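You operate a simulated robot arm through the tools that you are given. There is no shell and no other tool. Be economical: measure what you need, move in short steps, check, and stop when the job is done.

You are at the controls of a simulated two-armed robot. One attempt, no reset.

Task
Pick up the blue scoop from the base under the peg board with one hand, pass it to the other hand and put it on the end of the wall bench beside the grey mat.

The check looks at the end state, three seconds after you hand in, the way a careful person would. Anything else that was tipped, shoved, dropped, spilled or broken makes it a failure.

Robot
Two 7-joint arms with two-finger parallel grippers on one trunk, on a base that drives. Base frame: it is fixed to the floor where the robot stands at the start and does not move with it; the origin is under the middle of the robot, x ahead of it, y to its left, z up; the surface under the hand at the start is at about z = 80. Lengths are in cm, angles in degrees, forces in N, time in s.
The left shoulder is at the start at [5.8, 10.1, 102.4], the right one opposite. With the tool pointing down near the work surface each hand reaches from about 26 to 54 cm from the robot's upright axis, wherever it stands, measured 20 degrees to its own side. Places, roughly: end of the wall bench beside the grey mat [70, -170, 80]. Payload 2.4 kg a hand.
The tool frame of a hand sits at the grasp point between the pads (the TCP): z along the fingers, y along the line on which they close. The tips reach 2.4 cm beyond it. The gripper opens to 6.8 cm. The fingers are 1.7 cm wide and 1 cm thick; the gripper's body (4 by 7 cm) begins 4.1 cm behind the TCP.
Orientation is that of the tool frame in the base frame, as [roll, pitch, yaw] about the fixed x, y, z axes, in that order (R = Rz(yaw) Ry(pitch) Rx(roll)). With the fingers straight down and closing along the base's y, the tool's x points along the base's -x, its y along +y and its z along -z.

Tools
- The arms move only by the tool nudge_tool. It takes "left_rows", "right_rows" or both (then of equal length, played together; a hand with none holds still); each is one flat list of numbers, 7 for each row, row after row: the shift along the base's x, y, z in units of 40 mm (1.0 is 40 mm), then the turn, a rotation vector about the base's x, y, z in units of 5 degrees (1.0 is 5 degrees), then the opening in per cent of the stroke, from 0 (shut) to 100 (fully open). In form: [x, y, z, rx, ry, rz, fingers, x, y, z, rx, ry, rz, fingers, ...]. A call has 1 to 10 rows; each row shifts and turns the commanded pose from where the row before left it. A call with a number of a shift or a turn outside -1 to 1 is refused whole. Each row takes 0.2 s and may step no farther than 5 cm and 8.6 degrees from the row before; otherwise, or with a gripper value out of range, the whole call is refused. Where a pose cannot be reached the arm comes as near as it can. A force on the tool above 40 N (or 10 N above the force at the start of the call, whichever is more), or a blocked arm, ends the call early, and 0.2 s more pass. The fingers move at their own pace (about 7.2 cm/s each) and stop on an object; they squeeze with about 23 N. The grip force told is the motor's: it shows also when the fingers shut on nothing. Time passes only in rows, and 0.2 s behind the last, so rows that do not move let the fingers close. It gives the time, the measured TCP pose, the force on the tool (base axes), the opening and the grip force at its end, in the units of the frame above (readings bear some noise), with the torque about the TCP (base axes, N m) and any sound that the robot's microphone picked up.
- Cameras (640 x 400 px; columns grow to the right, rows downward): "scene" is now at [16.21, 0.15, 119.69]; the picture's right is [0.03, -1.00, 0.00], its down [-0.38, -0.01, -0.93] and it looks along [0.93, 0.03, -0.38] (base axes); focal length 259 px, centre (320, 200). "left" rides on the left gripper at [8.4, -1.1, -7.5] in its tool frame; the picture's right is [0.13, 0.99, 0.00], its down [-0.60, 0.08, -0.79] and it looks along [-0.79, 0.10, 0.61] (tool axes); focal length 251 px, centre (320, 200). "right" rides on the right gripper at [8.4, 1.1, -7.5] in its tool frame; the picture's right is [-0.13, 0.99, 0.00], its down [-0.60, -0.08, -0.79] and it looks along [-0.79, -0.10, 0.61] (tool axes); focal length 251 px, centre (320, 200). There is no depth. A picture from a camera that has moved, and an enlarged one, comes with that camera's place and axes in the base frame and with its lens. The place of the scene camera against the robot may be out by one fixed shift of up to 1.2 cm in any direction.
- grab_frame(camera): a new picture of that camera. It takes no simulated time.
- slide_trunk(by): slides the trunk up (or, below 0, down) by that many cm; the arms and the scene camera ride with it, the base frame stays. It gives what a move gives, with no picture.
- roll_base(legs): drives the robot by 1 to 6 legs, each [ahead, left, turn to the left] in cm, cm and degrees, along the robot's own axes; the way and the turn of a leg run together, so that a leg with both is an arc; at most 150 cm and 180 degrees a leg. The arms and the cameras ride along, it lands a little off, and it stops where it bumps. It gives what a move gives.
- aim_head(pan, tilt): turns the head with the scene camera to pan (to the left, within 86 degrees either way) and tilt (down, from -29 to 69), counted from straight ahead of the robot. It gives what a move gives.
- zoom(camera, box): a new picture of the part [left, top, right, bottom] of that camera's present view, enlarged. It takes no simulated time.
- hand_in(): hands the job in; it is judged then, once.

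Work in short steps. Places have to be worked out from the pictures, the camera data and where the tool is seen: move nearer, look again, correct. Check each grasp and each placing, and mend what went wrong. You have 120 turns and 88 pictures in all, those below and enlarged ones among them. Open the grippers and draw the arms clear of the work before you hand the job in, unless the task says otherwise; then end with one line.

The tools are called after "Emit:" as name(argument=value, ...) on one line, values as JSON. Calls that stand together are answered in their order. nudge_tool: Moves the arms, as the interface text tells. Its arguments: {"type":"object","properties":{"left_rows":{"type":"array","items":{"type":"number"}},"right_rows":{"type":"array","items":{"type":"number"}}},"required":[]} The other tools are called the same way: slide_trunk (by) slides the trunk up or down; roll_base (legs) drives the base; aim_head (pan, tilt) turns the head that bears the scene camera; grab_frame (camera) takes a picture; zoom (camera, box) takes an enlarged picture of a part of a camera's view; hand_in () hands the job in.

At the start:

```text
clock: 0.0
left_tool_pos: [42.17, 16.26, 112.12]
left_orientation: [-180.0, 0.0, -179.9]
left_ft_force: [0.2, 0.6, -0.5]
left_wrist_torque: [0.04, 0.01, -0.05]
left_finger_gap: 6.81
left_grip_force: 0.1
right_tool_pos: [40.69, -19.57, 111.68]
right_orientation: [-180.0, 0.0, -180.0]
right_ft_force: [0.1, 1.0, -0.7]
right_wrist_torque: [0.02, -0.01, 0.0]
right_finger_gap: 6.8
right_grip_force: 0.1
trunk travel left (down, up): [-24.0, 61.0]
robot x, y, heading: [0.31, 0.07, -0.2]
head pan, tilt: [1.6, 22.0]
```

scene: 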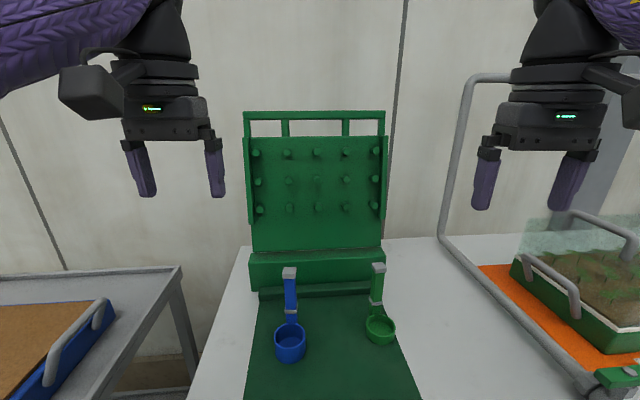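
right: 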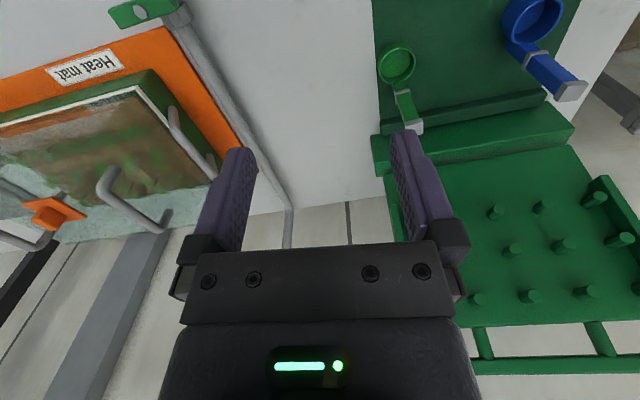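
left: 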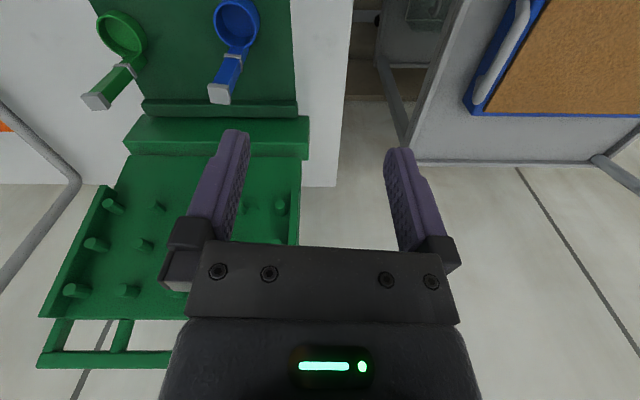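

I'll look more closely at the blue scoop and then at the target bench.

Emit:
zoom(camera="scene", box=[240, 240, 420, 380])

Emit:
zoom(camera="left", box=[60, 0, 320, 160])

```text
2.86 times, centred on (330, 310) of scene
camera zoom: at [16.21, 0.15, 119.69], right [0.03, -1.0, 0.0], down [-0.38, -0.01, -0.93], along [0.93, 0.03, -0.38], focal length 741 px, centre (291, -114)
```

zoom: 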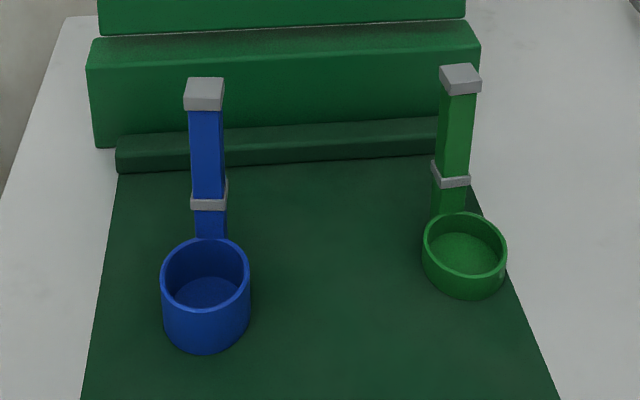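

```text
2.46 times, centred on (190, 80) of left
camera zoom: at [33.83, 15.02, 119.6], right [-0.13, 0.99, 0.0], down [0.6, 0.08, 0.79], along [0.79, 0.1, -0.61], focal length 619 px, centre (640, 495)
```

zoom: 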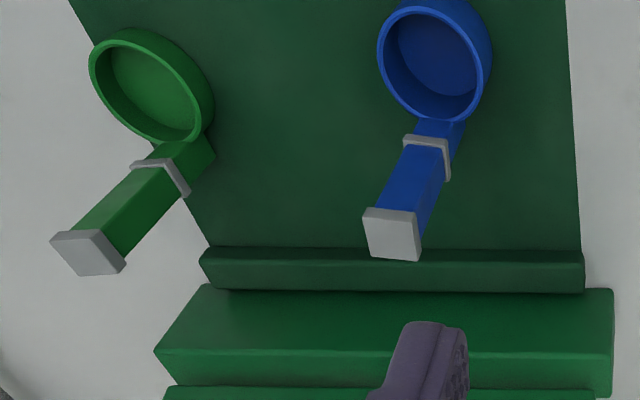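

The scoop stands on its cup with the handle upright: the handle end is at about (50.7, 5.9, 92.7), the collar at z 86 and the cup rim at z 84. Next I'll look at the target bench.

Emit:
aim_head(pan=-68, tilt=18)

Emit:
grab_frame(camera="scene")

```text
clock: 1.4
left_tool_pos: [42.15, 16.4, 112.08]
left_orientation: [180.0, 0.0, -179.8]
left_ft_force: [-0.7, -0.7, -0.2]
left_wrist_torque: [0.02, 0.01, 0.0]
left_finger_gap: 6.82
left_grip_force: 0.1
right_tool_pos: [40.7, -19.6, 111.75]
right_orientation: [180.0, 0.0, 179.9]
right_ft_force: [1.0, 0.9, -0.3]
right_wrist_torque: [-0.01, -0.02, -0.01]
right_finger_gap: 6.82
right_grip_force: 0.1
trunk travel left (down, up): [-24.0, 61.0]
robot x, y, heading: [-0.23, 0.15, -0.1]
head pan, tilt: [-68.0, 18.0]
```

```text
82 pictures are left
camera scene: at [10.43, -8.76, 120.35], right [-0.93, -0.38, 0.0], down [-0.12, 0.29, -0.95], along [0.36, -0.88, -0.31], focal length 259 px, centre (320, 200)
```

scene: 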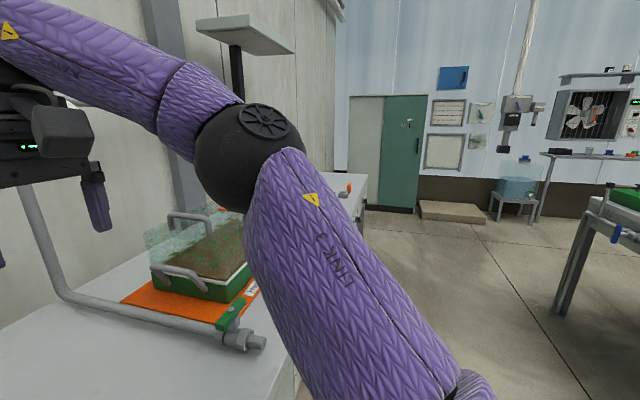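

The bench end is hidden behind my arm, so I'll look again after driving. For now I aim the head back and bring the left hand above the scoop's handle.

Emit:
aim_head(pan=0, tilt=28)

Emit:
nudge_tool(left_rows=[0.5, -0.65, -0.7, 0, 0, 0, 100, 0.5, -0.65, -0.7, 0, 0, 0, 100, 0.5, -0.65, -0.7, 0, 0, 0, 100, 0.5, -0.65, -0.7, 0, 0, 0, 100, 0, 0, 0, 0, 0, 0, 100])

Emit:
grab_frame(camera="left")

Emit:
grab_frame(camera="scene")

```text
clock: 2.8
left_tool_pos: [42.15, 16.17, 112.14]
left_orientation: [-179.9, 0.0, -179.8]
left_ft_force: [-0.2, 0.7, 0.1]
left_wrist_torque: [-0.02, 0.02, 0.02]
left_finger_gap: 6.82
left_grip_force: 0.2
right_tool_pos: [40.84, -19.53, 111.74]
right_orientation: [179.9, 0.0, 180.0]
right_ft_force: [0.5, 0.0, 0.8]
right_wrist_torque: [0.02, -0.02, 0.02]
right_finger_gap: 6.83
right_grip_force: 0.1
trunk travel left (down, up): [-24.0, 61.0]
robot x, y, heading: [-0.21, 0.17, -0.0]
head pan, tilt: [0.0, 28.0]
```

```text
clock: 4.0
left_tool_pos: [48.55, 6.18, 100.47]
left_orientation: [180.0, 0.0, -179.9]
left_ft_force: [0.7, -0.7, 0.1]
left_wrist_torque: [0.0, 0.01, 0.02]
left_finger_gap: 6.8
left_grip_force: 0.0
left hand out of reach, approached as far as the arm can: row 3, 4
right_tool_pos: [40.8, -19.46, 111.75]
right_orientation: [179.9, 0.1, -180.0]
right_ft_force: [-0.3, -0.4, 0.1]
right_wrist_torque: [0.02, 0.01, 0.02]
right_finger_gap: 6.78
right_grip_force: 0.1
trunk travel left (down, up): [-24.0, 61.0]
robot x, y, heading: [-0.25, -0.35, 0.0]
head pan, tilt: [0.0, 28.0]
```

```text
81 pictures are left
camera left: at [40.19, 4.95, 108.02], right [-0.13, 0.99, 0.0], down [0.6, 0.08, 0.79], along [0.79, 0.1, -0.61], focal length 251 px, centre (320, 200)
```

left: 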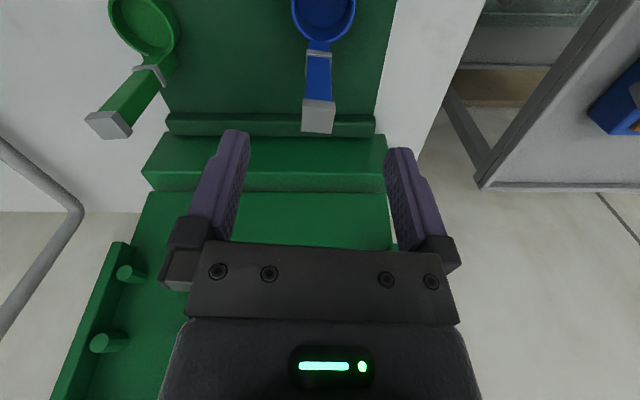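

```text
80 pictures are left
camera scene: at [16.05, -0.12, 118.74], right [0.0, -1.0, 0.0], down [-0.47, 0.0, -0.88], along [0.88, 0.0, -0.47], focal length 259 px, centre (320, 200)
```

scene: 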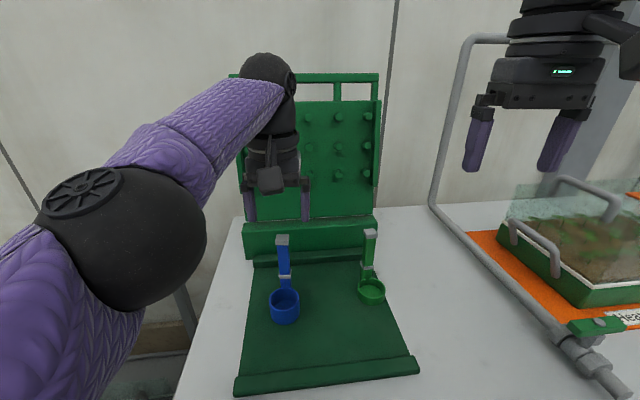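

The reach falls just short. The cap is at about (50, 6.1, 93.2), so I'll drive 8 cm ahead; the hand is high enough to stay clear.

Emit:
roll_base(legs=[[8, 0, 0]])

Emit:
grab_frame(camera="left")

```text
clock: 5.1
left_tool_pos: [55.37, 4.81, 100.66]
left_orientation: [180.0, 0.1, 179.5]
left_ft_force: [0.7, 0.7, -0.1]
left_wrist_torque: [0.01, -0.01, 0.0]
left_finger_gap: 6.8
left_grip_force: 0.1
right_tool_pos: [47.14, -20.84, 111.75]
right_orientation: [-180.0, 0.1, 179.3]
right_ft_force: [-0.1, -0.3, -0.1]
right_wrist_torque: [0.01, 0.0, -0.01]
right_finger_gap: 6.8
right_grip_force: 0.1
trunk travel left (down, up): [-24.0, 61.0]
robot x, y, heading: [6.83, -0.8, -0.9]
head pan, tilt: [0.0, 28.0]
stopped in leg 1: the robot was blocked; the commanded pose is now the measured one
```

```text
79 pictures are left
camera left: at [46.95, 3.68, 108.05], right [-0.12, 0.99, 0.0], down [0.6, 0.07, 0.79], along [0.79, 0.09, -0.61], focal length 251 px, centre (320, 200)
```

left: 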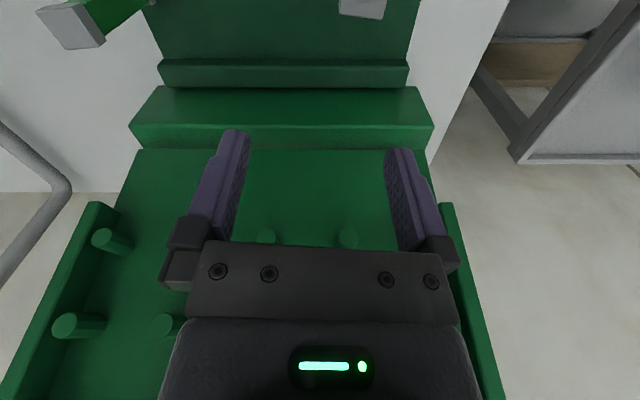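

The base has met the table edge gently, so reach is fine now. I'll bring the hand back over the cap and check.

Emit:
nudge_tool(left_rows=[-0.65, 0.16, 0, 0, 0, 0, 100, -0.65, 0.16, -0.4, 0, 0, 0, 100, 0, 0, 0, 0, 0, 0, 100])

Emit:
grab_frame(camera="left")

Emit:
zoom(camera="scene", box=[200, 180, 440, 330])

```text
clock: 5.9
left_tool_pos: [50.23, 6.01, 99.11]
left_orientation: [-179.9, 0.0, 179.4]
left_ft_force: [0.0, 0.6, -0.4]
left_wrist_torque: [-0.02, 0.01, 0.02]
left_finger_gap: 6.78
left_grip_force: 0.2
right_tool_pos: [47.13, -21.0, 111.54]
right_orientation: [180.0, 0.0, 179.4]
right_ft_force: [0.6, 0.5, -0.2]
right_wrist_torque: [0.01, 0.02, 0.0]
right_finger_gap: 6.79
right_grip_force: 0.1
trunk travel left (down, up): [-24.0, 61.0]
robot x, y, heading: [6.54, -0.83, -0.8]
head pan, tilt: [0.0, 28.0]
```

```text
78 pictures are left
camera left: at [41.78, 4.89, 106.44], right [-0.12, 0.99, 0.0], down [0.6, 0.07, 0.79], along [0.79, 0.1, -0.61], focal length 251 px, centre (320, 200)
```

left: 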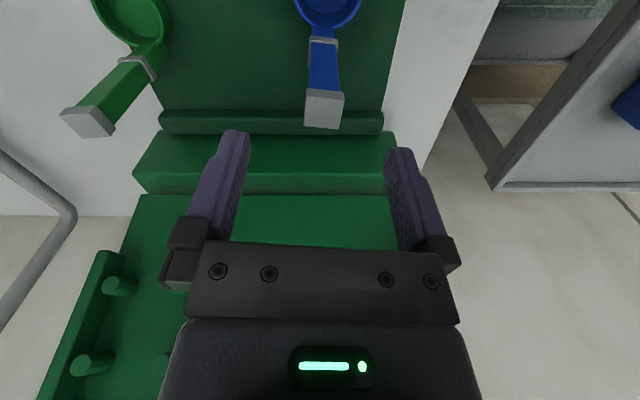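

```text
2.67 times, centred on (320, 255) of scene
camera zoom: at [22.74, -1.19, 118.73], right [-0.01, -1.0, 0.0], down [-0.47, 0.01, -0.88], along [0.88, -0.01, -0.47], focal length 692 px, centre (320, 53)
```

zoom: 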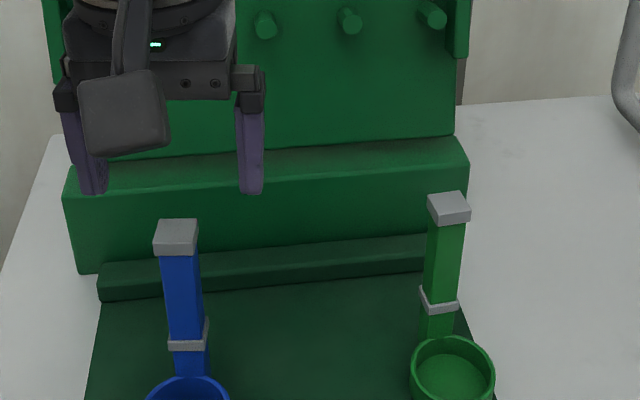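

The cap top is centred at about (50.1, 6.1, 93.8), right under the hand. I'll lower to TCP z ≈ 91.8 with the fingers open.

Emit:
nudge_tool(left_rows=[0, 0.02, -0.6, 0, 0, 0, 100, 0, 0, -0.6, 0, 0, 0, 100, 0, 0, -0.6, 0, 0, 0, 100, 0, 0, 0, 0, 0, 0, 100])

Emit:
grab_frame(camera="left")

Emit:
zoom(camera="scene", box=[200, 180, 440, 330])

```text
clock: 6.9
left_tool_pos: [50.15, 6.09, 91.85]
left_orientation: [180.0, -0.1, 179.5]
left_ft_force: [0.0, 0.0, 0.5]
left_wrist_torque: [0.02, 0.01, -0.01]
left_finger_gap: 6.79
left_grip_force: 0.0
right_tool_pos: [47.22, -20.97, 111.62]
right_orientation: [180.0, 0.0, 179.2]
right_ft_force: [-0.3, -0.6, -0.1]
right_wrist_torque: [0.0, 0.02, -0.06]
right_finger_gap: 6.79
right_grip_force: 0.1
trunk travel left (down, up): [-24.0, 61.0]
robot x, y, heading: [6.75, -0.91, -0.8]
head pan, tilt: [0.0, 28.0]
```

```text
76 pictures are left
camera left: at [41.79, 4.94, 99.22], right [-0.12, 0.99, 0.0], down [0.6, 0.07, 0.79], along [0.79, 0.09, -0.61], focal length 251 px, centre (320, 200)
```

left: 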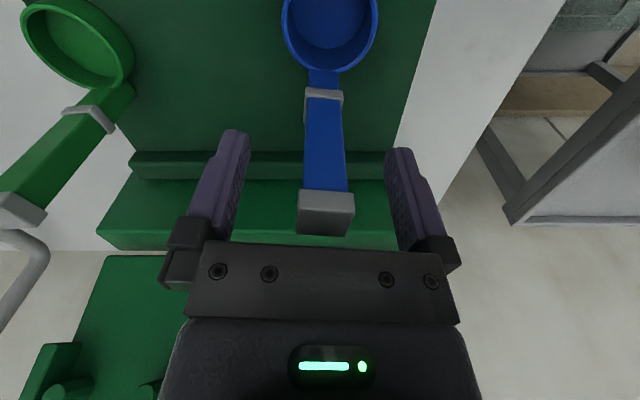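

```text
2.67 times, centred on (320, 255) of scene
camera zoom: at [22.73, -1.2, 118.74], right [-0.01, -1.0, 0.0], down [-0.47, 0.01, -0.88], along [0.88, -0.01, -0.47], focal length 692 px, centre (320, 53)
```

zoom: 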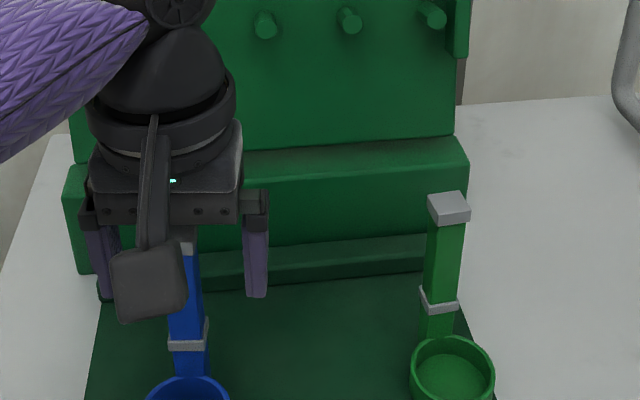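

The handle sits centred between the fingers just under the cap, so I'll close and let the grip settle.

Emit:
nudge_tool(left_rows=[0, 0.02, 0, 0, 0, 0, 50, 0, 0, 0, 0, 0, 0, 20, 0, 0, 0, 0, 0, 0, 0, 0, 0, 0, 0, 0, 0, 0, 0, 0, 0, 0, 0, 0, 0])

Emit:
grab_frame(camera="left")

```text
clock: 8.1
left_tool_pos: [50.05, 6.13, 91.86]
left_orientation: [-179.9, 0.1, 179.5]
left_ft_force: [0.5, -0.5, -0.5]
left_wrist_torque: [0.01, 0.03, 0.03]
left_finger_gap: 1.74
left_grip_force: 23.1
right_tool_pos: [47.21, -20.94, 111.66]
right_orientation: [179.9, -0.1, 179.4]
right_ft_force: [0.4, -0.7, -0.9]
right_wrist_torque: [0.01, 0.01, 0.0]
right_finger_gap: 6.81
right_grip_force: 0.1
trunk travel left (down, up): [-24.0, 61.0]
robot x, y, heading: [6.93, -0.76, -0.7]
head pan, tilt: [0.0, 28.0]
```

```text
74 pictures are left
camera left: at [41.76, 5.03, 99.25], right [-0.12, 0.99, 0.0], down [0.6, 0.07, 0.79], along [0.79, 0.09, -0.61], focal length 251 px, centre (320, 200)
```

left: 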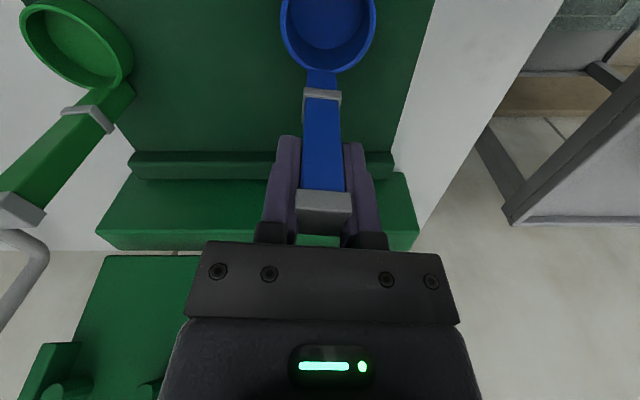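

Gripped at 1.74 cm wide. I'll lift it straight up.

Emit:
nudge_tool(left_rows=[0, 0, 0.3, 0, 0, 0, 0, 0, 0, 0.6, 0, 0, 0, 0, 0, 0, 0.9, 0, 0, 0, 0, 0, 0, 0.9, 0, 0, 0, 0, 0, 0, 0.8, 0, 0, 0, 0, 0, 0, 0, 0, 0, 0, 0])

Emit:
grab_frame(camera="scene")

```text
clock: 9.5
left_tool_pos: [50.12, 6.19, 105.78]
left_orientation: [180.0, 0.0, 179.4]
left_ft_force: [0.6, -0.1, 0.4]
left_wrist_torque: [0.01, 0.01, -0.01]
left_finger_gap: 1.77
left_grip_force: 22.9
right_tool_pos: [47.17, -20.87, 111.73]
right_orientation: [-180.0, 0.0, 179.3]
right_ft_force: [-0.3, 0.1, 0.2]
right_wrist_torque: [0.0, -0.03, 0.01]
right_finger_gap: 6.8
right_grip_force: 0.0
trunk travel left (down, up): [-24.0, 61.0]
robot x, y, heading: [6.67, -1.25, -0.8]
head pan, tilt: [0.0, 28.0]
```

```text
73 pictures are left
camera scene: at [22.72, -1.21, 118.73], right [-0.01, -1.0, 0.0], down [-0.47, 0.01, -0.88], along [0.88, -0.01, -0.47], focal length 259 px, centre (320, 200)
```

scene: 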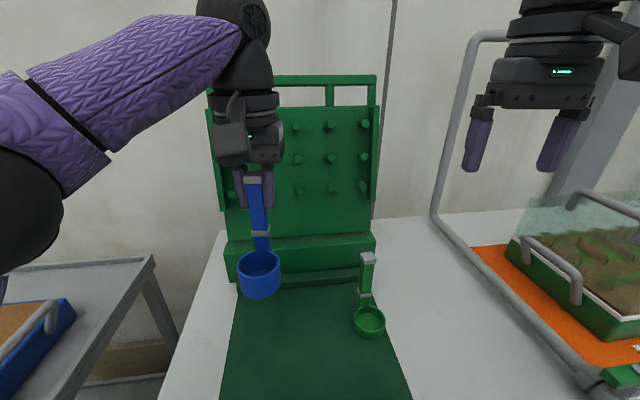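

The scoop came up cleanly, hanging straight. I'll turn the left hand 90° clockwise so that the cup swings to the left, raising it a little, ready for the right hand to take the handle from the front.

Emit:
nudge_tool(left_rows=[-0.05, 0, 0.1, 0, 0, -1, 0, -0.05, 0, 0.1, 0, 0, -1, 0, -0.05, 0, 0.1, 0, 0, -1, 0, -0.05, 0, 0.1, 0, 0, -1, 0, -0.05, 0, 0.1, 0, 0, -1, 0, -0.05, 0, 0.1, 0, 0, -1, 0, -0.05, 0, 0.1, 0, 0, -1, 0, -0.05, 0, 0.1, 0, 0, -1, 0, -0.05, 0, 0.1, 0, 0, -1, 0, 0, 0, 0, 0, 0, 0, 0])

```text
clock: 11.4
left_tool_pos: [48.58, 5.95, 109.01]
left_orientation: [-179.8, 0.5, 139.9]
left_ft_force: [2.6, -2.8, -4.4]
left_wrist_torque: [-0.04, -0.16, 0.05]
left_finger_gap: 1.79
left_grip_force: 23.2
right_tool_pos: [47.04, -20.85, 111.69]
right_orientation: [-179.9, 0.0, 179.4]
right_ft_force: [0.0, 0.6, -1.0]
right_wrist_torque: [0.0, 0.0, 0.03]
right_finger_gap: 6.8
right_grip_force: 0.1
trunk travel left (down, up): [-24.0, 61.0]
robot x, y, heading: [6.54, -0.89, -0.6]
head pan, tilt: [0.0, 28.0]
stopped in row 9 (left hand): the force on the tool passed its limit at 61 N (the readings are from after the stop); the commanded pose is now the measured one
```

A 61 N force stopped the turn at 40°. I need to see what the left hand met before going on.

Emit:
grab_frame(camera="scene")

Emit:
grab_frame(camera="left")

Emit:
grab_frame(camera="right")

```text
72 pictures are left
camera scene: at [22.74, -1.19, 118.73], right [-0.01, -1.0, 0.0], down [-0.47, 0.01, -0.88], along [0.88, -0.01, -0.47], focal length 259 px, centre (320, 200)
```

scene: 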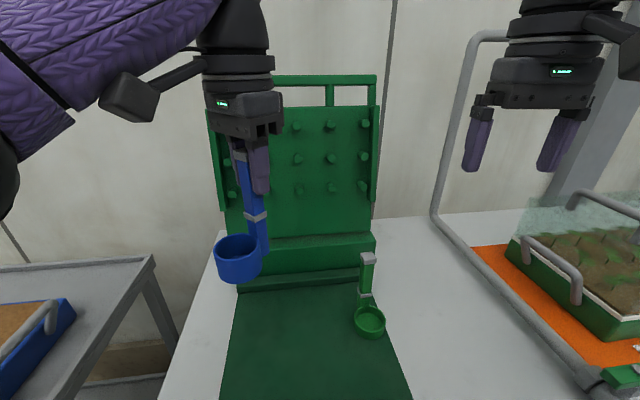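

```text
71 pictures are left
camera left: at [41.5, 10.62, 116.4], right [0.54, 0.84, 0.0], down [0.51, -0.32, 0.8], along [0.67, -0.43, -0.6], focal length 251 px, centre (320, 200)
```

left: 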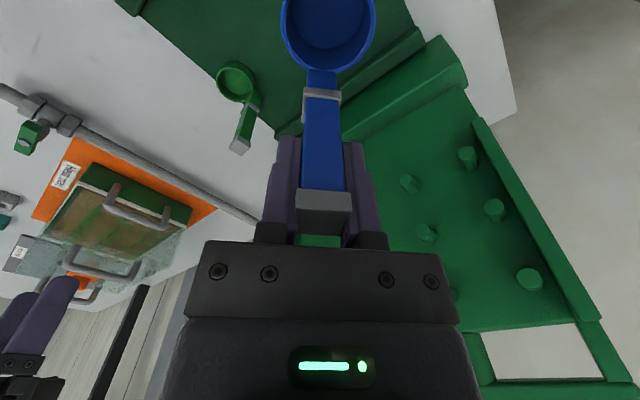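

```text
70 pictures are left
camera right: at [38.84, -19.64, 119.21], right [0.14, 0.99, 0.0], down [0.6, -0.09, 0.79], along [0.79, -0.11, -0.61], focal length 251 px, centre (320, 200)
```

right: 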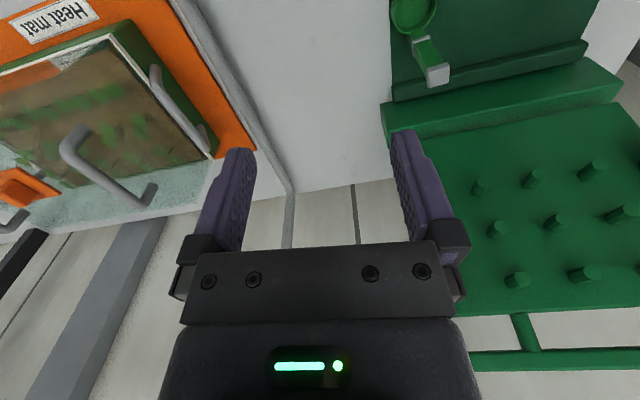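

The scoop is still held. The camera bracket seems to have met the left forearm, so I'll turn the other way, with the camera and cup swinging to the right.

Emit:
nudge_tool(left_rows=[0, 0, 0, 0, 0, 1, 0, 0, 0, 0, 0, 0, 1, 0, 0, 0, 0, 0, 0, 1, 0, 0, 0, 0, 0, 0, 1, 0, 0, 0, 0, 0, 0, 1, 0, 0, 0, 0, 0, 0, 1, 0, 0, 0, 0, 0, 0, 1, 0, 0, 0, 0, 0, 0, 1, 0, 0, 0, 0, 0, 0, 1, 0, 0, 0, 0, 0, 0, 1, 0])

Emit:
nudge_tool(left_rows=[0, 0, 0, 0, 0, 1, 0, 0, 0, 0, 0, 0, 1, 0, 0, 0, 0, 0, 0, 1, 0, 0, 0, 0, 0, 0, 1, 0, 0, 0, 0, 0, 0, 1, 0, 0, 0, 0, 0, 0, 1, 0, 0, 0, 0, 0, 0, 1, 0, 0, 0, 0, 0, 0, 1, 0, 0, 0, 0, 0, 0, 1, 0, 0, 0, 0, 0, 0, 1, 0])

Emit:
grab_frame(camera="scene")

```text
clock: 13.6
left_tool_pos: [48.64, 6.2, 109.06]
left_orientation: [-180.0, 0.4, -170.0]
left_ft_force: [-0.4, -0.3, -0.4]
left_wrist_torque: [0.01, -0.02, 0.01]
left_finger_gap: 1.74
left_grip_force: 23.2
right_tool_pos: [47.18, -20.98, 111.66]
right_orientation: [180.0, 0.0, 179.3]
right_ft_force: [1.0, 0.2, -0.8]
right_wrist_torque: [0.04, 0.0, 0.02]
right_finger_gap: 6.79
right_grip_force: 0.0
trunk travel left (down, up): [-24.0, 61.0]
robot x, y, heading: [6.72, -0.8, -0.7]
head pan, tilt: [0.0, 28.0]
```

```text
clock: 15.8
left_tool_pos: [48.62, 6.2, 109.03]
left_orientation: [-180.0, 0.4, -120.1]
left_ft_force: [0.1, 0.3, 0.0]
left_wrist_torque: [0.07, -0.01, -0.01]
left_finger_gap: 1.75
left_grip_force: 23.0
right_tool_pos: [47.14, -20.99, 111.59]
right_orientation: [179.9, 0.1, 179.3]
right_ft_force: [0.0, 0.4, 0.9]
right_wrist_torque: [-0.03, 0.0, 0.01]
right_finger_gap: 6.8
right_grip_force: 0.0
trunk travel left (down, up): [-24.0, 61.0]
robot x, y, heading: [6.69, -1.05, -0.8]
head pan, tilt: [0.0, 28.0]
```

```text
69 pictures are left
camera scene: at [22.73, -1.2, 118.73], right [-0.01, -1.0, 0.0], down [-0.47, 0.01, -0.88], along [0.88, -0.01, -0.47], focal length 259 px, centre (320, 200)
```

scene: 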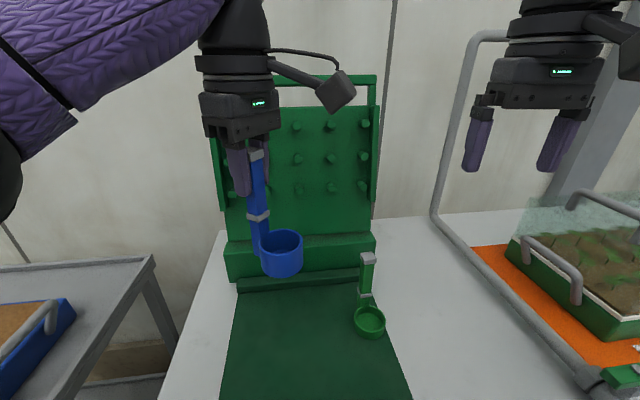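

The turn is going fine. I'll finish it to -90° and bring the scoop toward the middle while the right hand draws back and pitches up toward 30° below horizontal.

Emit:
nudge_tool(left_rows=[-0.06, -0.1, 0.07, 0, 0, 1, 0, -0.06, -0.1, 0.07, 0, 0, 1, 0, -0.06, -0.1, 0.07, 0, 0, 1, 0, -0.06, -0.1, 0.07, 0, 0, 1, 0, -0.06, -0.1, 0.07, 0, 0, 1, 0, -0.06, -0.1, 0.07, 0, 0, 1, 0, -0.06, -0.1, 0.07, 0, 0, 0, 0, -0.06, -0.1, 0.07, 0, 0, 0, 0, -0.06, -0.1, 0.07, 0, 0, 0, 0, -0.06, -0.1, 0.07, 0, 0, 0, 0], right_rows=[-0.33, 0, 0.05, 0, -1, 0, 100, -0.33, 0, 0.05, 0, -1, 0, 100, -0.33, 0, 0.05, 0, -1, 0, 100, -0.33, 0, 0.05, 0, -1, 0, 100, -0.33, 0, 0.05, 0, -1, 0, 100, -0.33, 0, 0.05, 0, -1, 0, 100, -0.33, 0, 0.05, 0, -1, 0, 100, -0.33, 0, 0.05, 0, -1, 0, 100, -0.33, 0, 0.05, 0, -1, 0, 100, -0.33, 0, 0.05, 0, -1, 0, 100])

Emit:
grab_frame(camera="scene")

Emit:
grab_frame(camera="right")

```text
clock: 18.0
left_tool_pos: [46.26, 2.04, 111.81]
left_orientation: [-179.9, 0.5, -90.1]
left_ft_force: [0.3, 1.0, -0.6]
left_wrist_torque: [-0.02, 0.02, 0.0]
left_finger_gap: 1.74
left_grip_force: 22.4
right_tool_pos: [33.96, -20.86, 113.77]
right_orientation: [179.3, 50.1, 178.9]
right_ft_force: [0.0, -0.4, 0.7]
right_wrist_torque: [0.03, -0.01, 0.02]
right_finger_gap: 6.81
right_grip_force: 0.0
trunk travel left (down, up): [-24.0, 61.0]
robot x, y, heading: [6.5, -0.42, -0.8]
head pan, tilt: [0.0, 28.0]
```

```text
68 pictures are left
camera scene: at [22.72, -1.21, 118.74], right [-0.01, -1.0, 0.0], down [-0.47, 0.01, -0.88], along [0.88, -0.01, -0.47], focal length 259 px, centre (320, 200)
```

scene: 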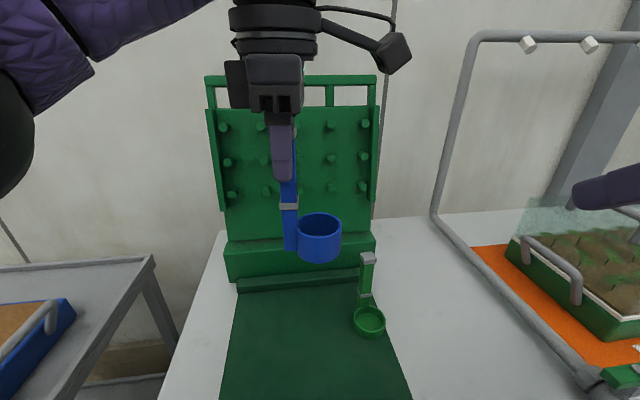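

```text
67 pictures are left
camera right: at [22.83, -19.67, 112.04], right [0.09, 0.99, 0.11], down [-0.22, -0.09, 0.97], along [0.97, -0.11, 0.21], focal length 251 px, centre (320, 200)
```

right: 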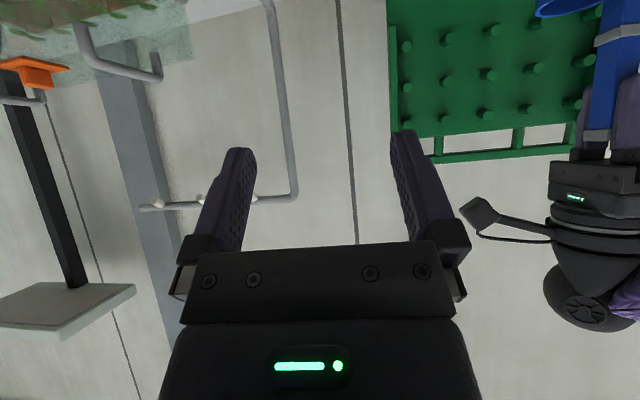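

The right wrist would get close to the head at y≈0. I'll raise the trunk 10 cm so the arms can work lower and hold the handover farther right and forward.

Emit:
slide_trunk(by=10)

Emit:
nudge_tool(left_rows=[0.06, -0.25, -0.32, 0, 0, 0, 0, 0.06, -0.25, -0.32, 0, 0, 0, 0, 0.06, -0.25, -0.32, 0, 0, 0, 0, 0.06, -0.25, -0.32, 0, 0, 0, 0, 0.06, -0.25, -0.32, 0, 0, 0, 0, 0.06, -0.25, -0.32, 0, 0, 0, 0, 0.06, -0.25, -0.32, 0, 0, 0, 0, 0.06, -0.25, -0.32, 0, 0, 0, 0, 0, 0, 0, 0, 0, 0, 0], right_rows=[0.15, 0, -0.35, 0, -1, 0, 100, 0.15, 0, -0.35, 0, -1, 0, 100, 0.15, 0, -0.35, 0, 0, 0, 100, 0.15, 0, -0.35, 0, 0, 0, 100, 0.15, 0, -0.35, 0, 0, 0, 100, 0.15, 0, -0.35, 0, 0, 0, 100, 0.15, 0, -0.35, 0, 0, 0, 100, 0.15, 0, -0.35, 0, 0, 0, 100, 0, 0, 0, 0, 0, 0, 100])

Emit:
grab_frame(camera="scene")

Emit:
grab_frame(camera="right")

```text
clock: 19.3
left_tool_pos: [46.16, 2.07, 121.78]
left_orientation: [-180.0, 0.4, -90.2]
left_ft_force: [0.2, 0.5, -0.5]
left_wrist_torque: [0.03, 0.0, 0.02]
left_finger_gap: 1.76
left_grip_force: 22.7
right_tool_pos: [33.98, -21.0, 123.58]
right_orientation: [179.2, 50.0, 179.0]
right_ft_force: [0.4, 1.1, -0.6]
right_wrist_torque: [0.0, -0.02, -0.02]
right_finger_gap: 6.78
right_grip_force: 0.0
trunk travel left (down, up): [-34.0, 51.0]
robot x, y, heading: [6.47, -0.98, -1.0]
head pan, tilt: [0.0, 28.0]
```

```text
clock: 21.3
left_tool_pos: [48.15, -5.86, 111.53]
left_orientation: [-179.9, 0.4, -90.2]
left_ft_force: [0.0, 0.0, -1.5]
left_wrist_torque: [0.02, 0.0, 0.07]
left_finger_gap: 1.77
left_grip_force: 22.5
right_tool_pos: [40.78, -21.79, 114.51]
right_orientation: [178.8, 59.9, 178.5]
right_ft_force: [0.1, 0.2, 0.3]
right_wrist_torque: [-0.01, 0.0, 0.0]
right_finger_gap: 6.82
right_grip_force: 0.0
right hand out of reach, approached as far as the arm can: row 3, 4, 5, 6, 7, 8
trunk travel left (down, up): [-34.0, 51.0]
robot x, y, heading: [6.66, -0.67, -0.6]
head pan, tilt: [0.0, 28.0]
```

```text
66 pictures are left
camera scene: at [20.63, -1.18, 128.87], right [-0.01, -1.0, 0.0], down [-0.47, 0.01, -0.88], along [0.88, -0.01, -0.47], focal length 259 px, centre (320, 200)
```

scene: 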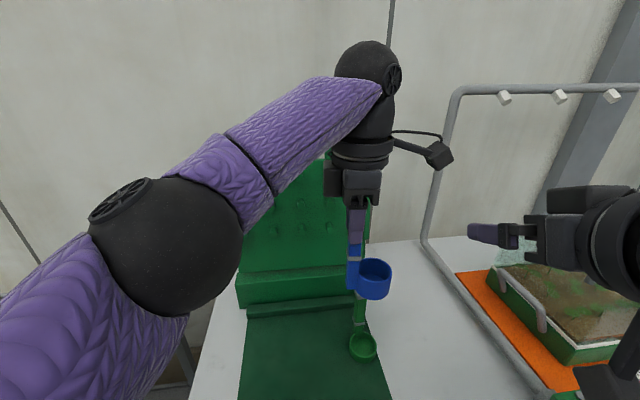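

```text
65 pictures are left
camera right: at [30.22, -20.42, 111.06], right [0.07, 0.99, 0.12], down [-0.38, -0.09, 0.92], along [0.92, -0.11, 0.37], focal length 251 px, centre (320, 200)
```

right: 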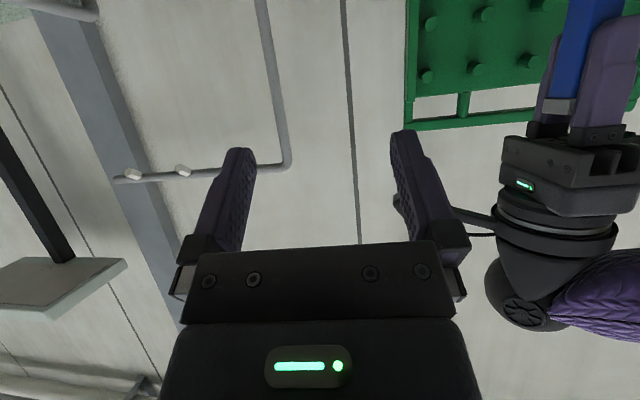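

The right hand can't get lower at this pose. I'll shift it toward the handle line with the standoff kept and see what it reaches.

Emit:
nudge_tool(right_rows=[0, 0.6, 0, 0, 0, 0, 100, 0, 0.6, 0, 0, 0, 0, 100, 0, 0.6, -0.1, 0, 0, 0, 100, 0, 0.6, -0.2, 0, 0, 0, 100, 0, 0.6, -0.2, 0, 0, 0, 100, 0, 0, 0, 0, 0, 0, 100])

Emit:
grab_frame(camera="scene")

Emit:
grab_frame(camera="right")

```text
clock: 22.7
left_tool_pos: [48.07, -5.86, 111.43]
left_orientation: [-179.9, 0.4, -90.3]
left_ft_force: [0.3, -0.1, 0.1]
left_wrist_torque: [0.01, 0.02, -0.01]
left_finger_gap: 1.73
left_grip_force: 22.6
right_tool_pos: [41.14, -9.57, 112.75]
right_orientation: [178.9, 60.1, 178.6]
right_ft_force: [-0.2, 0.6, -0.3]
right_wrist_torque: [0.01, -0.04, 0.02]
right_finger_gap: 6.78
right_grip_force: 0.1
right hand out of reach, approached as far as the arm can: row 1
trunk travel left (down, up): [-34.0, 51.0]
robot x, y, heading: [6.54, -1.04, -0.8]
head pan, tilt: [0.0, 28.0]
```

```text
64 pictures are left
camera scene: at [20.63, -1.17, 128.86], right [-0.01, -1.0, 0.0], down [-0.47, 0.01, -0.88], along [0.88, -0.01, -0.47], focal length 259 px, centre (320, 200)
```

scene: 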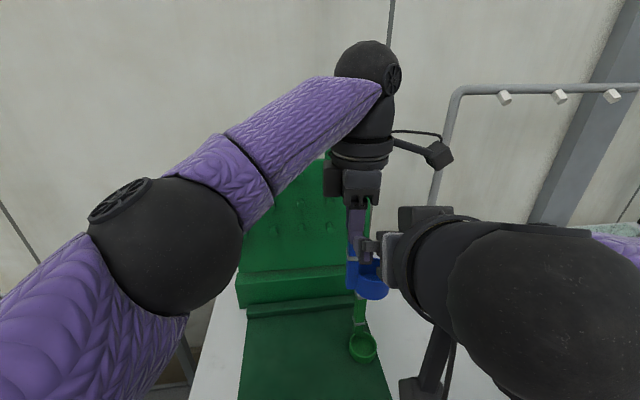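

```text
63 pictures are left
camera right: at [30.47, -8.32, 109.33], right [0.07, 0.99, 0.12], down [-0.39, -0.09, 0.92], along [0.92, -0.11, 0.38], focal length 251 px, centre (320, 200)
```

right: 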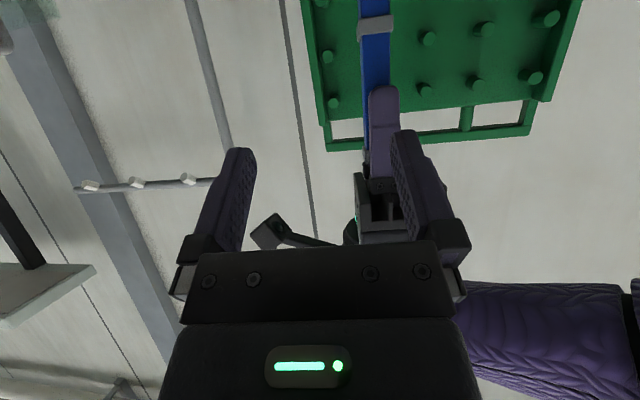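

It reaches. I'll line the right hand up with the handle at a standoff of about 6.5 cm along its approach.

Emit:
nudge_tool(right_rows=[0.0, 0.46, -0.2, 0, 0, 0, 100, 0.35, 0.46, -0.18, 0, 0, 0, 100, 0, 0, 0, 0, 0, 0, 100])

Emit:
grab_frame(camera="right")

Emit:
zoom(camera="scene", box=[300, 140, 460, 340])

Emit:
grab_frame(camera="left")

```text
clock: 23.5
left_tool_pos: [48.12, -5.88, 111.44]
left_orientation: [-179.9, 0.3, -90.2]
left_ft_force: [-0.1, 0.3, -0.5]
left_wrist_torque: [0.01, 0.03, 0.03]
left_finger_gap: 1.77
left_grip_force: 22.9
right_tool_pos: [42.6, -6.08, 111.29]
right_orientation: [178.8, 59.9, 178.7]
right_ft_force: [0.3, -0.1, -0.6]
right_wrist_torque: [0.0, -0.01, -0.02]
right_finger_gap: 6.81
right_grip_force: 0.1
trunk travel left (down, up): [-34.0, 51.0]
robot x, y, heading: [7.03, -1.03, -0.6]
head pan, tilt: [0.0, 28.0]
```

```text
62 pictures are left
camera right: at [31.94, -4.7, 107.83], right [0.07, 0.99, 0.12], down [-0.39, -0.09, 0.92], along [0.92, -0.11, 0.38], focal length 251 px, centre (320, 200)
```

right: 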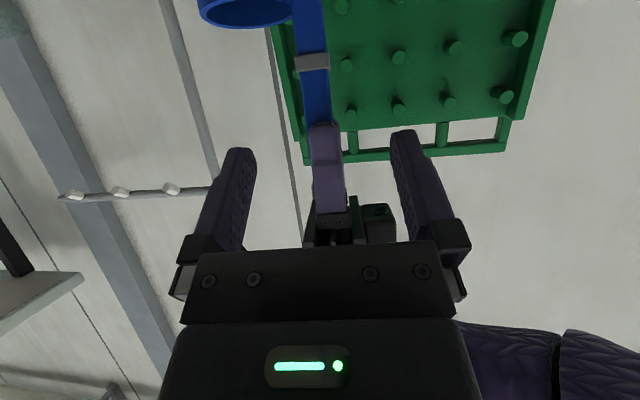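

```text
2.00 times, centred on (380, 240) of scene
camera zoom: at [20.64, -1.17, 128.86], right [-0.01, -1.0, 0.0], down [-0.47, 0.01, -0.88], along [0.88, -0.01, -0.47], focal length 519 px, centre (200, 120)
```

zoom: 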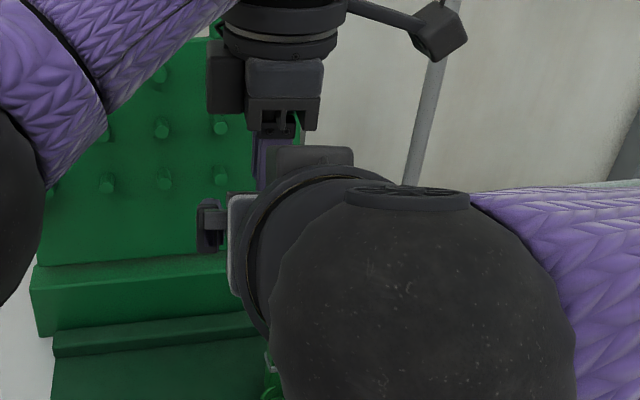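

```text
60 pictures are left
camera left: at [49.21, -14.42, 118.91], right [-0.99, -0.13, 0.0], down [-0.08, 0.6, 0.8], along [-0.1, 0.79, -0.6], focal length 251 px, centre (320, 200)
```

left: 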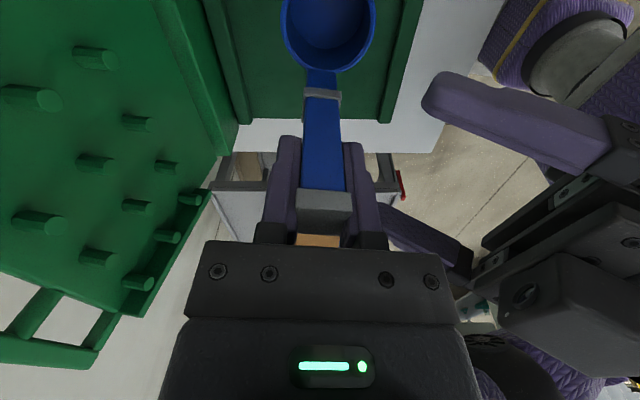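

The left camera shows the right fingers lined up on either side of the handle. I'll aim to grip near the fingertips, keeping clear of the left finger carriers, and advance halfway first.

Emit:
nudge_tool(right_rows=[0.2, 0.03, -0.22, 0, 0, 0, 100, 0.35, 0.02, -0.2, 0, 0, 0, 100, 0, 0, 0, 0, 0, 0, 100])

Emit:
grab_frame(camera="left")

Emit:
grab_frame(camera="right")

```text
clock: 24.3
left_tool_pos: [48.11, -5.91, 111.57]
left_orientation: [-179.9, 0.5, -90.2]
left_ft_force: [-0.8, 0.8, -0.4]
left_wrist_torque: [-0.01, 0.0, -0.01]
left_finger_gap: 1.76
left_grip_force: 23.3
right_tool_pos: [44.81, -5.81, 109.76]
right_orientation: [178.9, 60.1, 178.7]
right_ft_force: [-0.1, -0.1, -0.7]
right_wrist_torque: [0.03, 0.02, 0.01]
right_finger_gap: 6.79
right_grip_force: 0.0
trunk travel left (down, up): [-34.0, 51.0]
robot x, y, heading: [6.58, -0.57, -0.7]
head pan, tilt: [0.0, 28.0]
```

```text
59 pictures are left
camera left: at [49.22, -14.42, 118.91], right [-0.99, -0.13, 0.0], down [-0.08, 0.6, 0.8], along [-0.1, 0.79, -0.6], focal length 251 px, centre (320, 200)
```

left: 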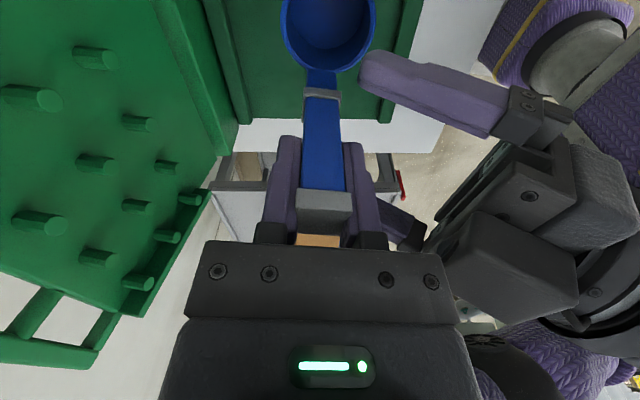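

```text
58 pictures are left
camera right: at [34.17, -4.46, 106.13], right [0.07, 0.99, 0.12], down [-0.38, -0.09, 0.92], along [0.92, -0.11, 0.38], focal length 251 px, centre (320, 200)
```

right: 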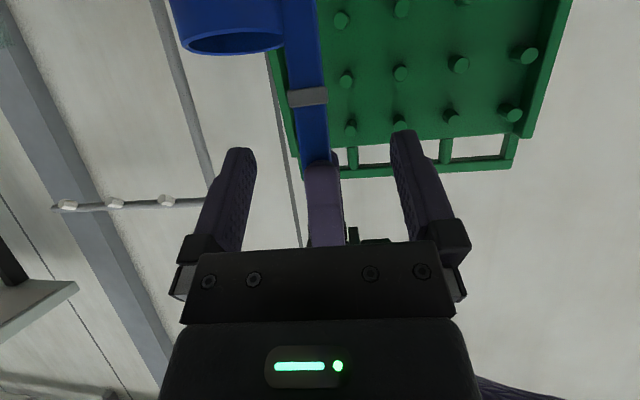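

Clearances look all right. I'll advance the last 2 cm in small steps.

Emit:
nudge_tool(right_rows=[0.17, -0.01, -0.11, 0, 0, 0, 100, 0.17, -0.01, -0.11, 0, 0, 0, 100, 0.17, 0, -0.12, 0, 0, 0, 100, 0, 0, 0, 0, 0, 0, 100])

Emit:
grab_frame(camera="left")

Emit:
grab_frame(camera="right")

```text
clock: 25.3
left_tool_pos: [48.04, -5.9, 111.52]
left_orientation: [-179.9, 0.4, -90.2]
left_ft_force: [-0.2, 1.0, -1.7]
left_wrist_torque: [0.01, 0.02, 0.0]
left_finger_gap: 1.76
left_grip_force: 23.6
right_tool_pos: [46.83, -5.87, 108.23]
right_orientation: [178.9, 60.1, 178.7]
right_ft_force: [0.5, 0.0, -0.4]
right_wrist_torque: [-0.03, 0.03, 0.0]
right_finger_gap: 6.83
right_grip_force: 0.1
trunk travel left (down, up): [-34.0, 51.0]
robot x, y, heading: [6.92, -0.77, -0.9]
head pan, tilt: [0.0, 28.0]
```

```text
57 pictures are left
camera left: at [49.21, -14.42, 118.91], right [-0.99, -0.13, 0.0], down [-0.08, 0.6, 0.8], along [-0.1, 0.79, -0.6], focal length 251 px, centre (320, 200)
```

left: 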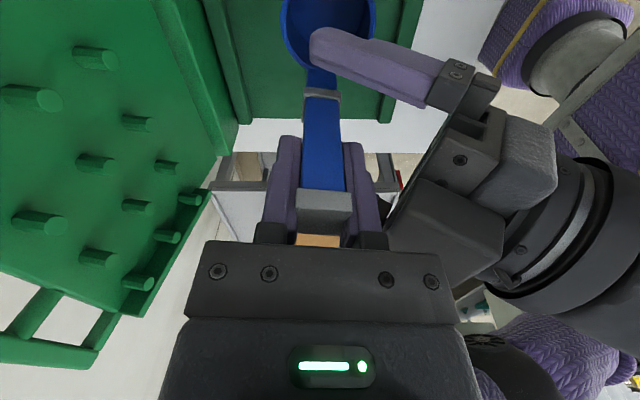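

```text
56 pictures are left
camera right: at [36.21, -4.53, 104.76], right [0.07, 0.99, 0.12], down [-0.39, -0.09, 0.92], along [0.92, -0.11, 0.38], focal length 251 px, centre (320, 200)
```

right: 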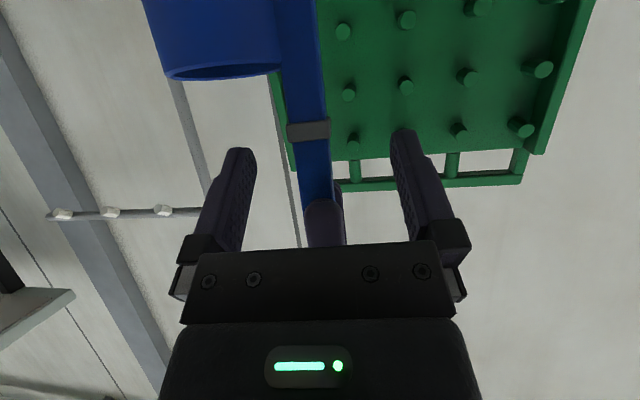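

The handle is centred between the right fingers, just above the collar and below the left fingertips. I'll close the right hand.

Emit:
nudge_tool(right_rows=[0, 0, 0, 0, 0, 0, 50, 0, 0, 0, 0, 0, 0, 25, 0, 0, 0, 0, 0, 0, 0, 0, 0, 0, 0, 0, 0, 0, 0, 0, 0, 0, 0, 0, 0])

Emit:
grab_frame(camera="left")

Emit:
grab_frame(camera="right")

```text
clock: 26.5
left_tool_pos: [48.07, -5.89, 111.5]
left_orientation: [-179.9, 0.4, -90.2]
left_ft_force: [-1.2, 7.2, 0.6]
left_wrist_torque: [0.12, 0.15, -0.15]
left_finger_gap: 1.72
left_grip_force: 22.4
right_tool_pos: [46.74, -5.75, 108.34]
right_orientation: [178.9, 60.0, 178.6]
right_ft_force: [1.4, -7.5, -1.7]
right_wrist_torque: [0.11, -0.07, 0.05]
right_finger_gap: 1.65
right_grip_force: 23.0
trunk travel left (down, up): [-34.0, 51.0]
robot x, y, heading: [6.82, -1.0, -0.6]
head pan, tilt: [0.0, 28.0]
```

```text
55 pictures are left
camera left: at [49.22, -14.4, 118.91], right [-0.99, -0.13, 0.0], down [-0.08, 0.6, 0.8], along [-0.1, 0.79, -0.6], focal length 251 px, centre (320, 200)
```

left: 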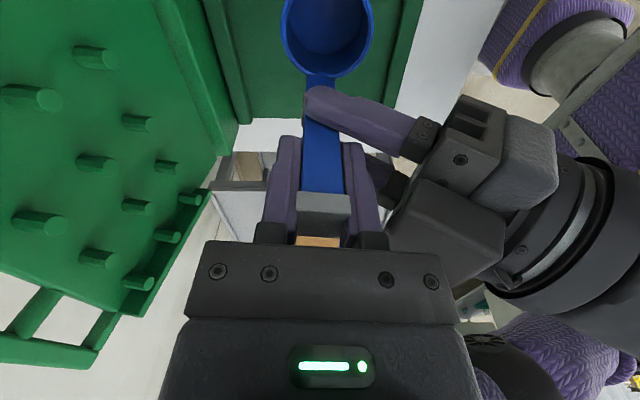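

```text
54 pictures are left
camera right: at [36.2, -4.53, 104.77], right [0.07, 0.99, 0.12], down [-0.39, -0.09, 0.92], along [0.92, -0.11, 0.38], focal length 251 px, centre (320, 200)
```

right: 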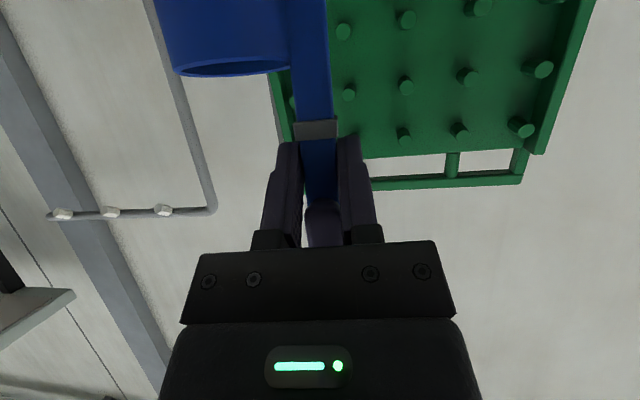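

The right hand holds the handle firmly with a 1.65 cm gap. I'll open the left hand just enough to clear the cap, so its near finger doesn't hit the right gripper body.

Emit:
nudge_tool(left_rows=[0, 0, 0, 0, 0, 0, 34, 0, 0, 0, 0, 0, 0, 41, 0, 0, 0, 0, 0, 0, 41])

Emit:
grab_frame(camera="left")

```text
clock: 27.3
left_tool_pos: [48.13, -5.76, 111.47]
left_orientation: [-179.9, 0.5, -90.1]
left_ft_force: [15.7, 10.2, -2.3]
left_wrist_torque: [0.28, -0.16, -0.11]
left_finger_gap: 1.84
left_grip_force: 0.0
right_tool_pos: [46.88, -5.87, 108.15]
right_orientation: [179.0, 59.9, 178.8]
right_ft_force: [-15.4, -10.8, -1.6]
right_wrist_torque: [0.13, -0.35, -0.02]
right_finger_gap: 1.66
right_grip_force: 22.7
trunk travel left (down, up): [-34.0, 51.0]
robot x, y, heading: [6.38, -1.03, -0.4]
head pan, tilt: [0.0, 28.0]
```

```text
53 pictures are left
camera left: at [49.24, -14.39, 118.91], right [-0.99, -0.13, 0.0], down [-0.08, 0.6, 0.8], along [-0.1, 0.79, -0.6], focal length 251 px, centre (320, 200)
```

left: 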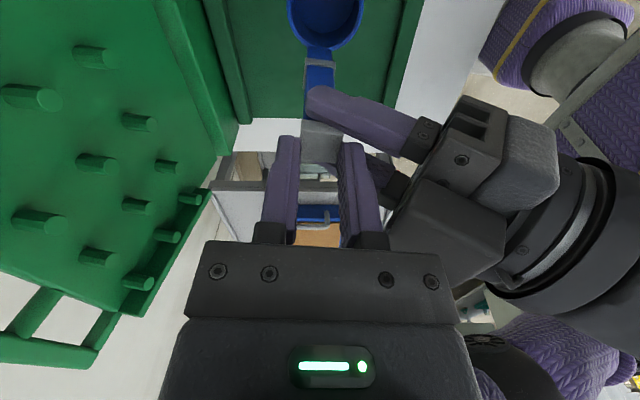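

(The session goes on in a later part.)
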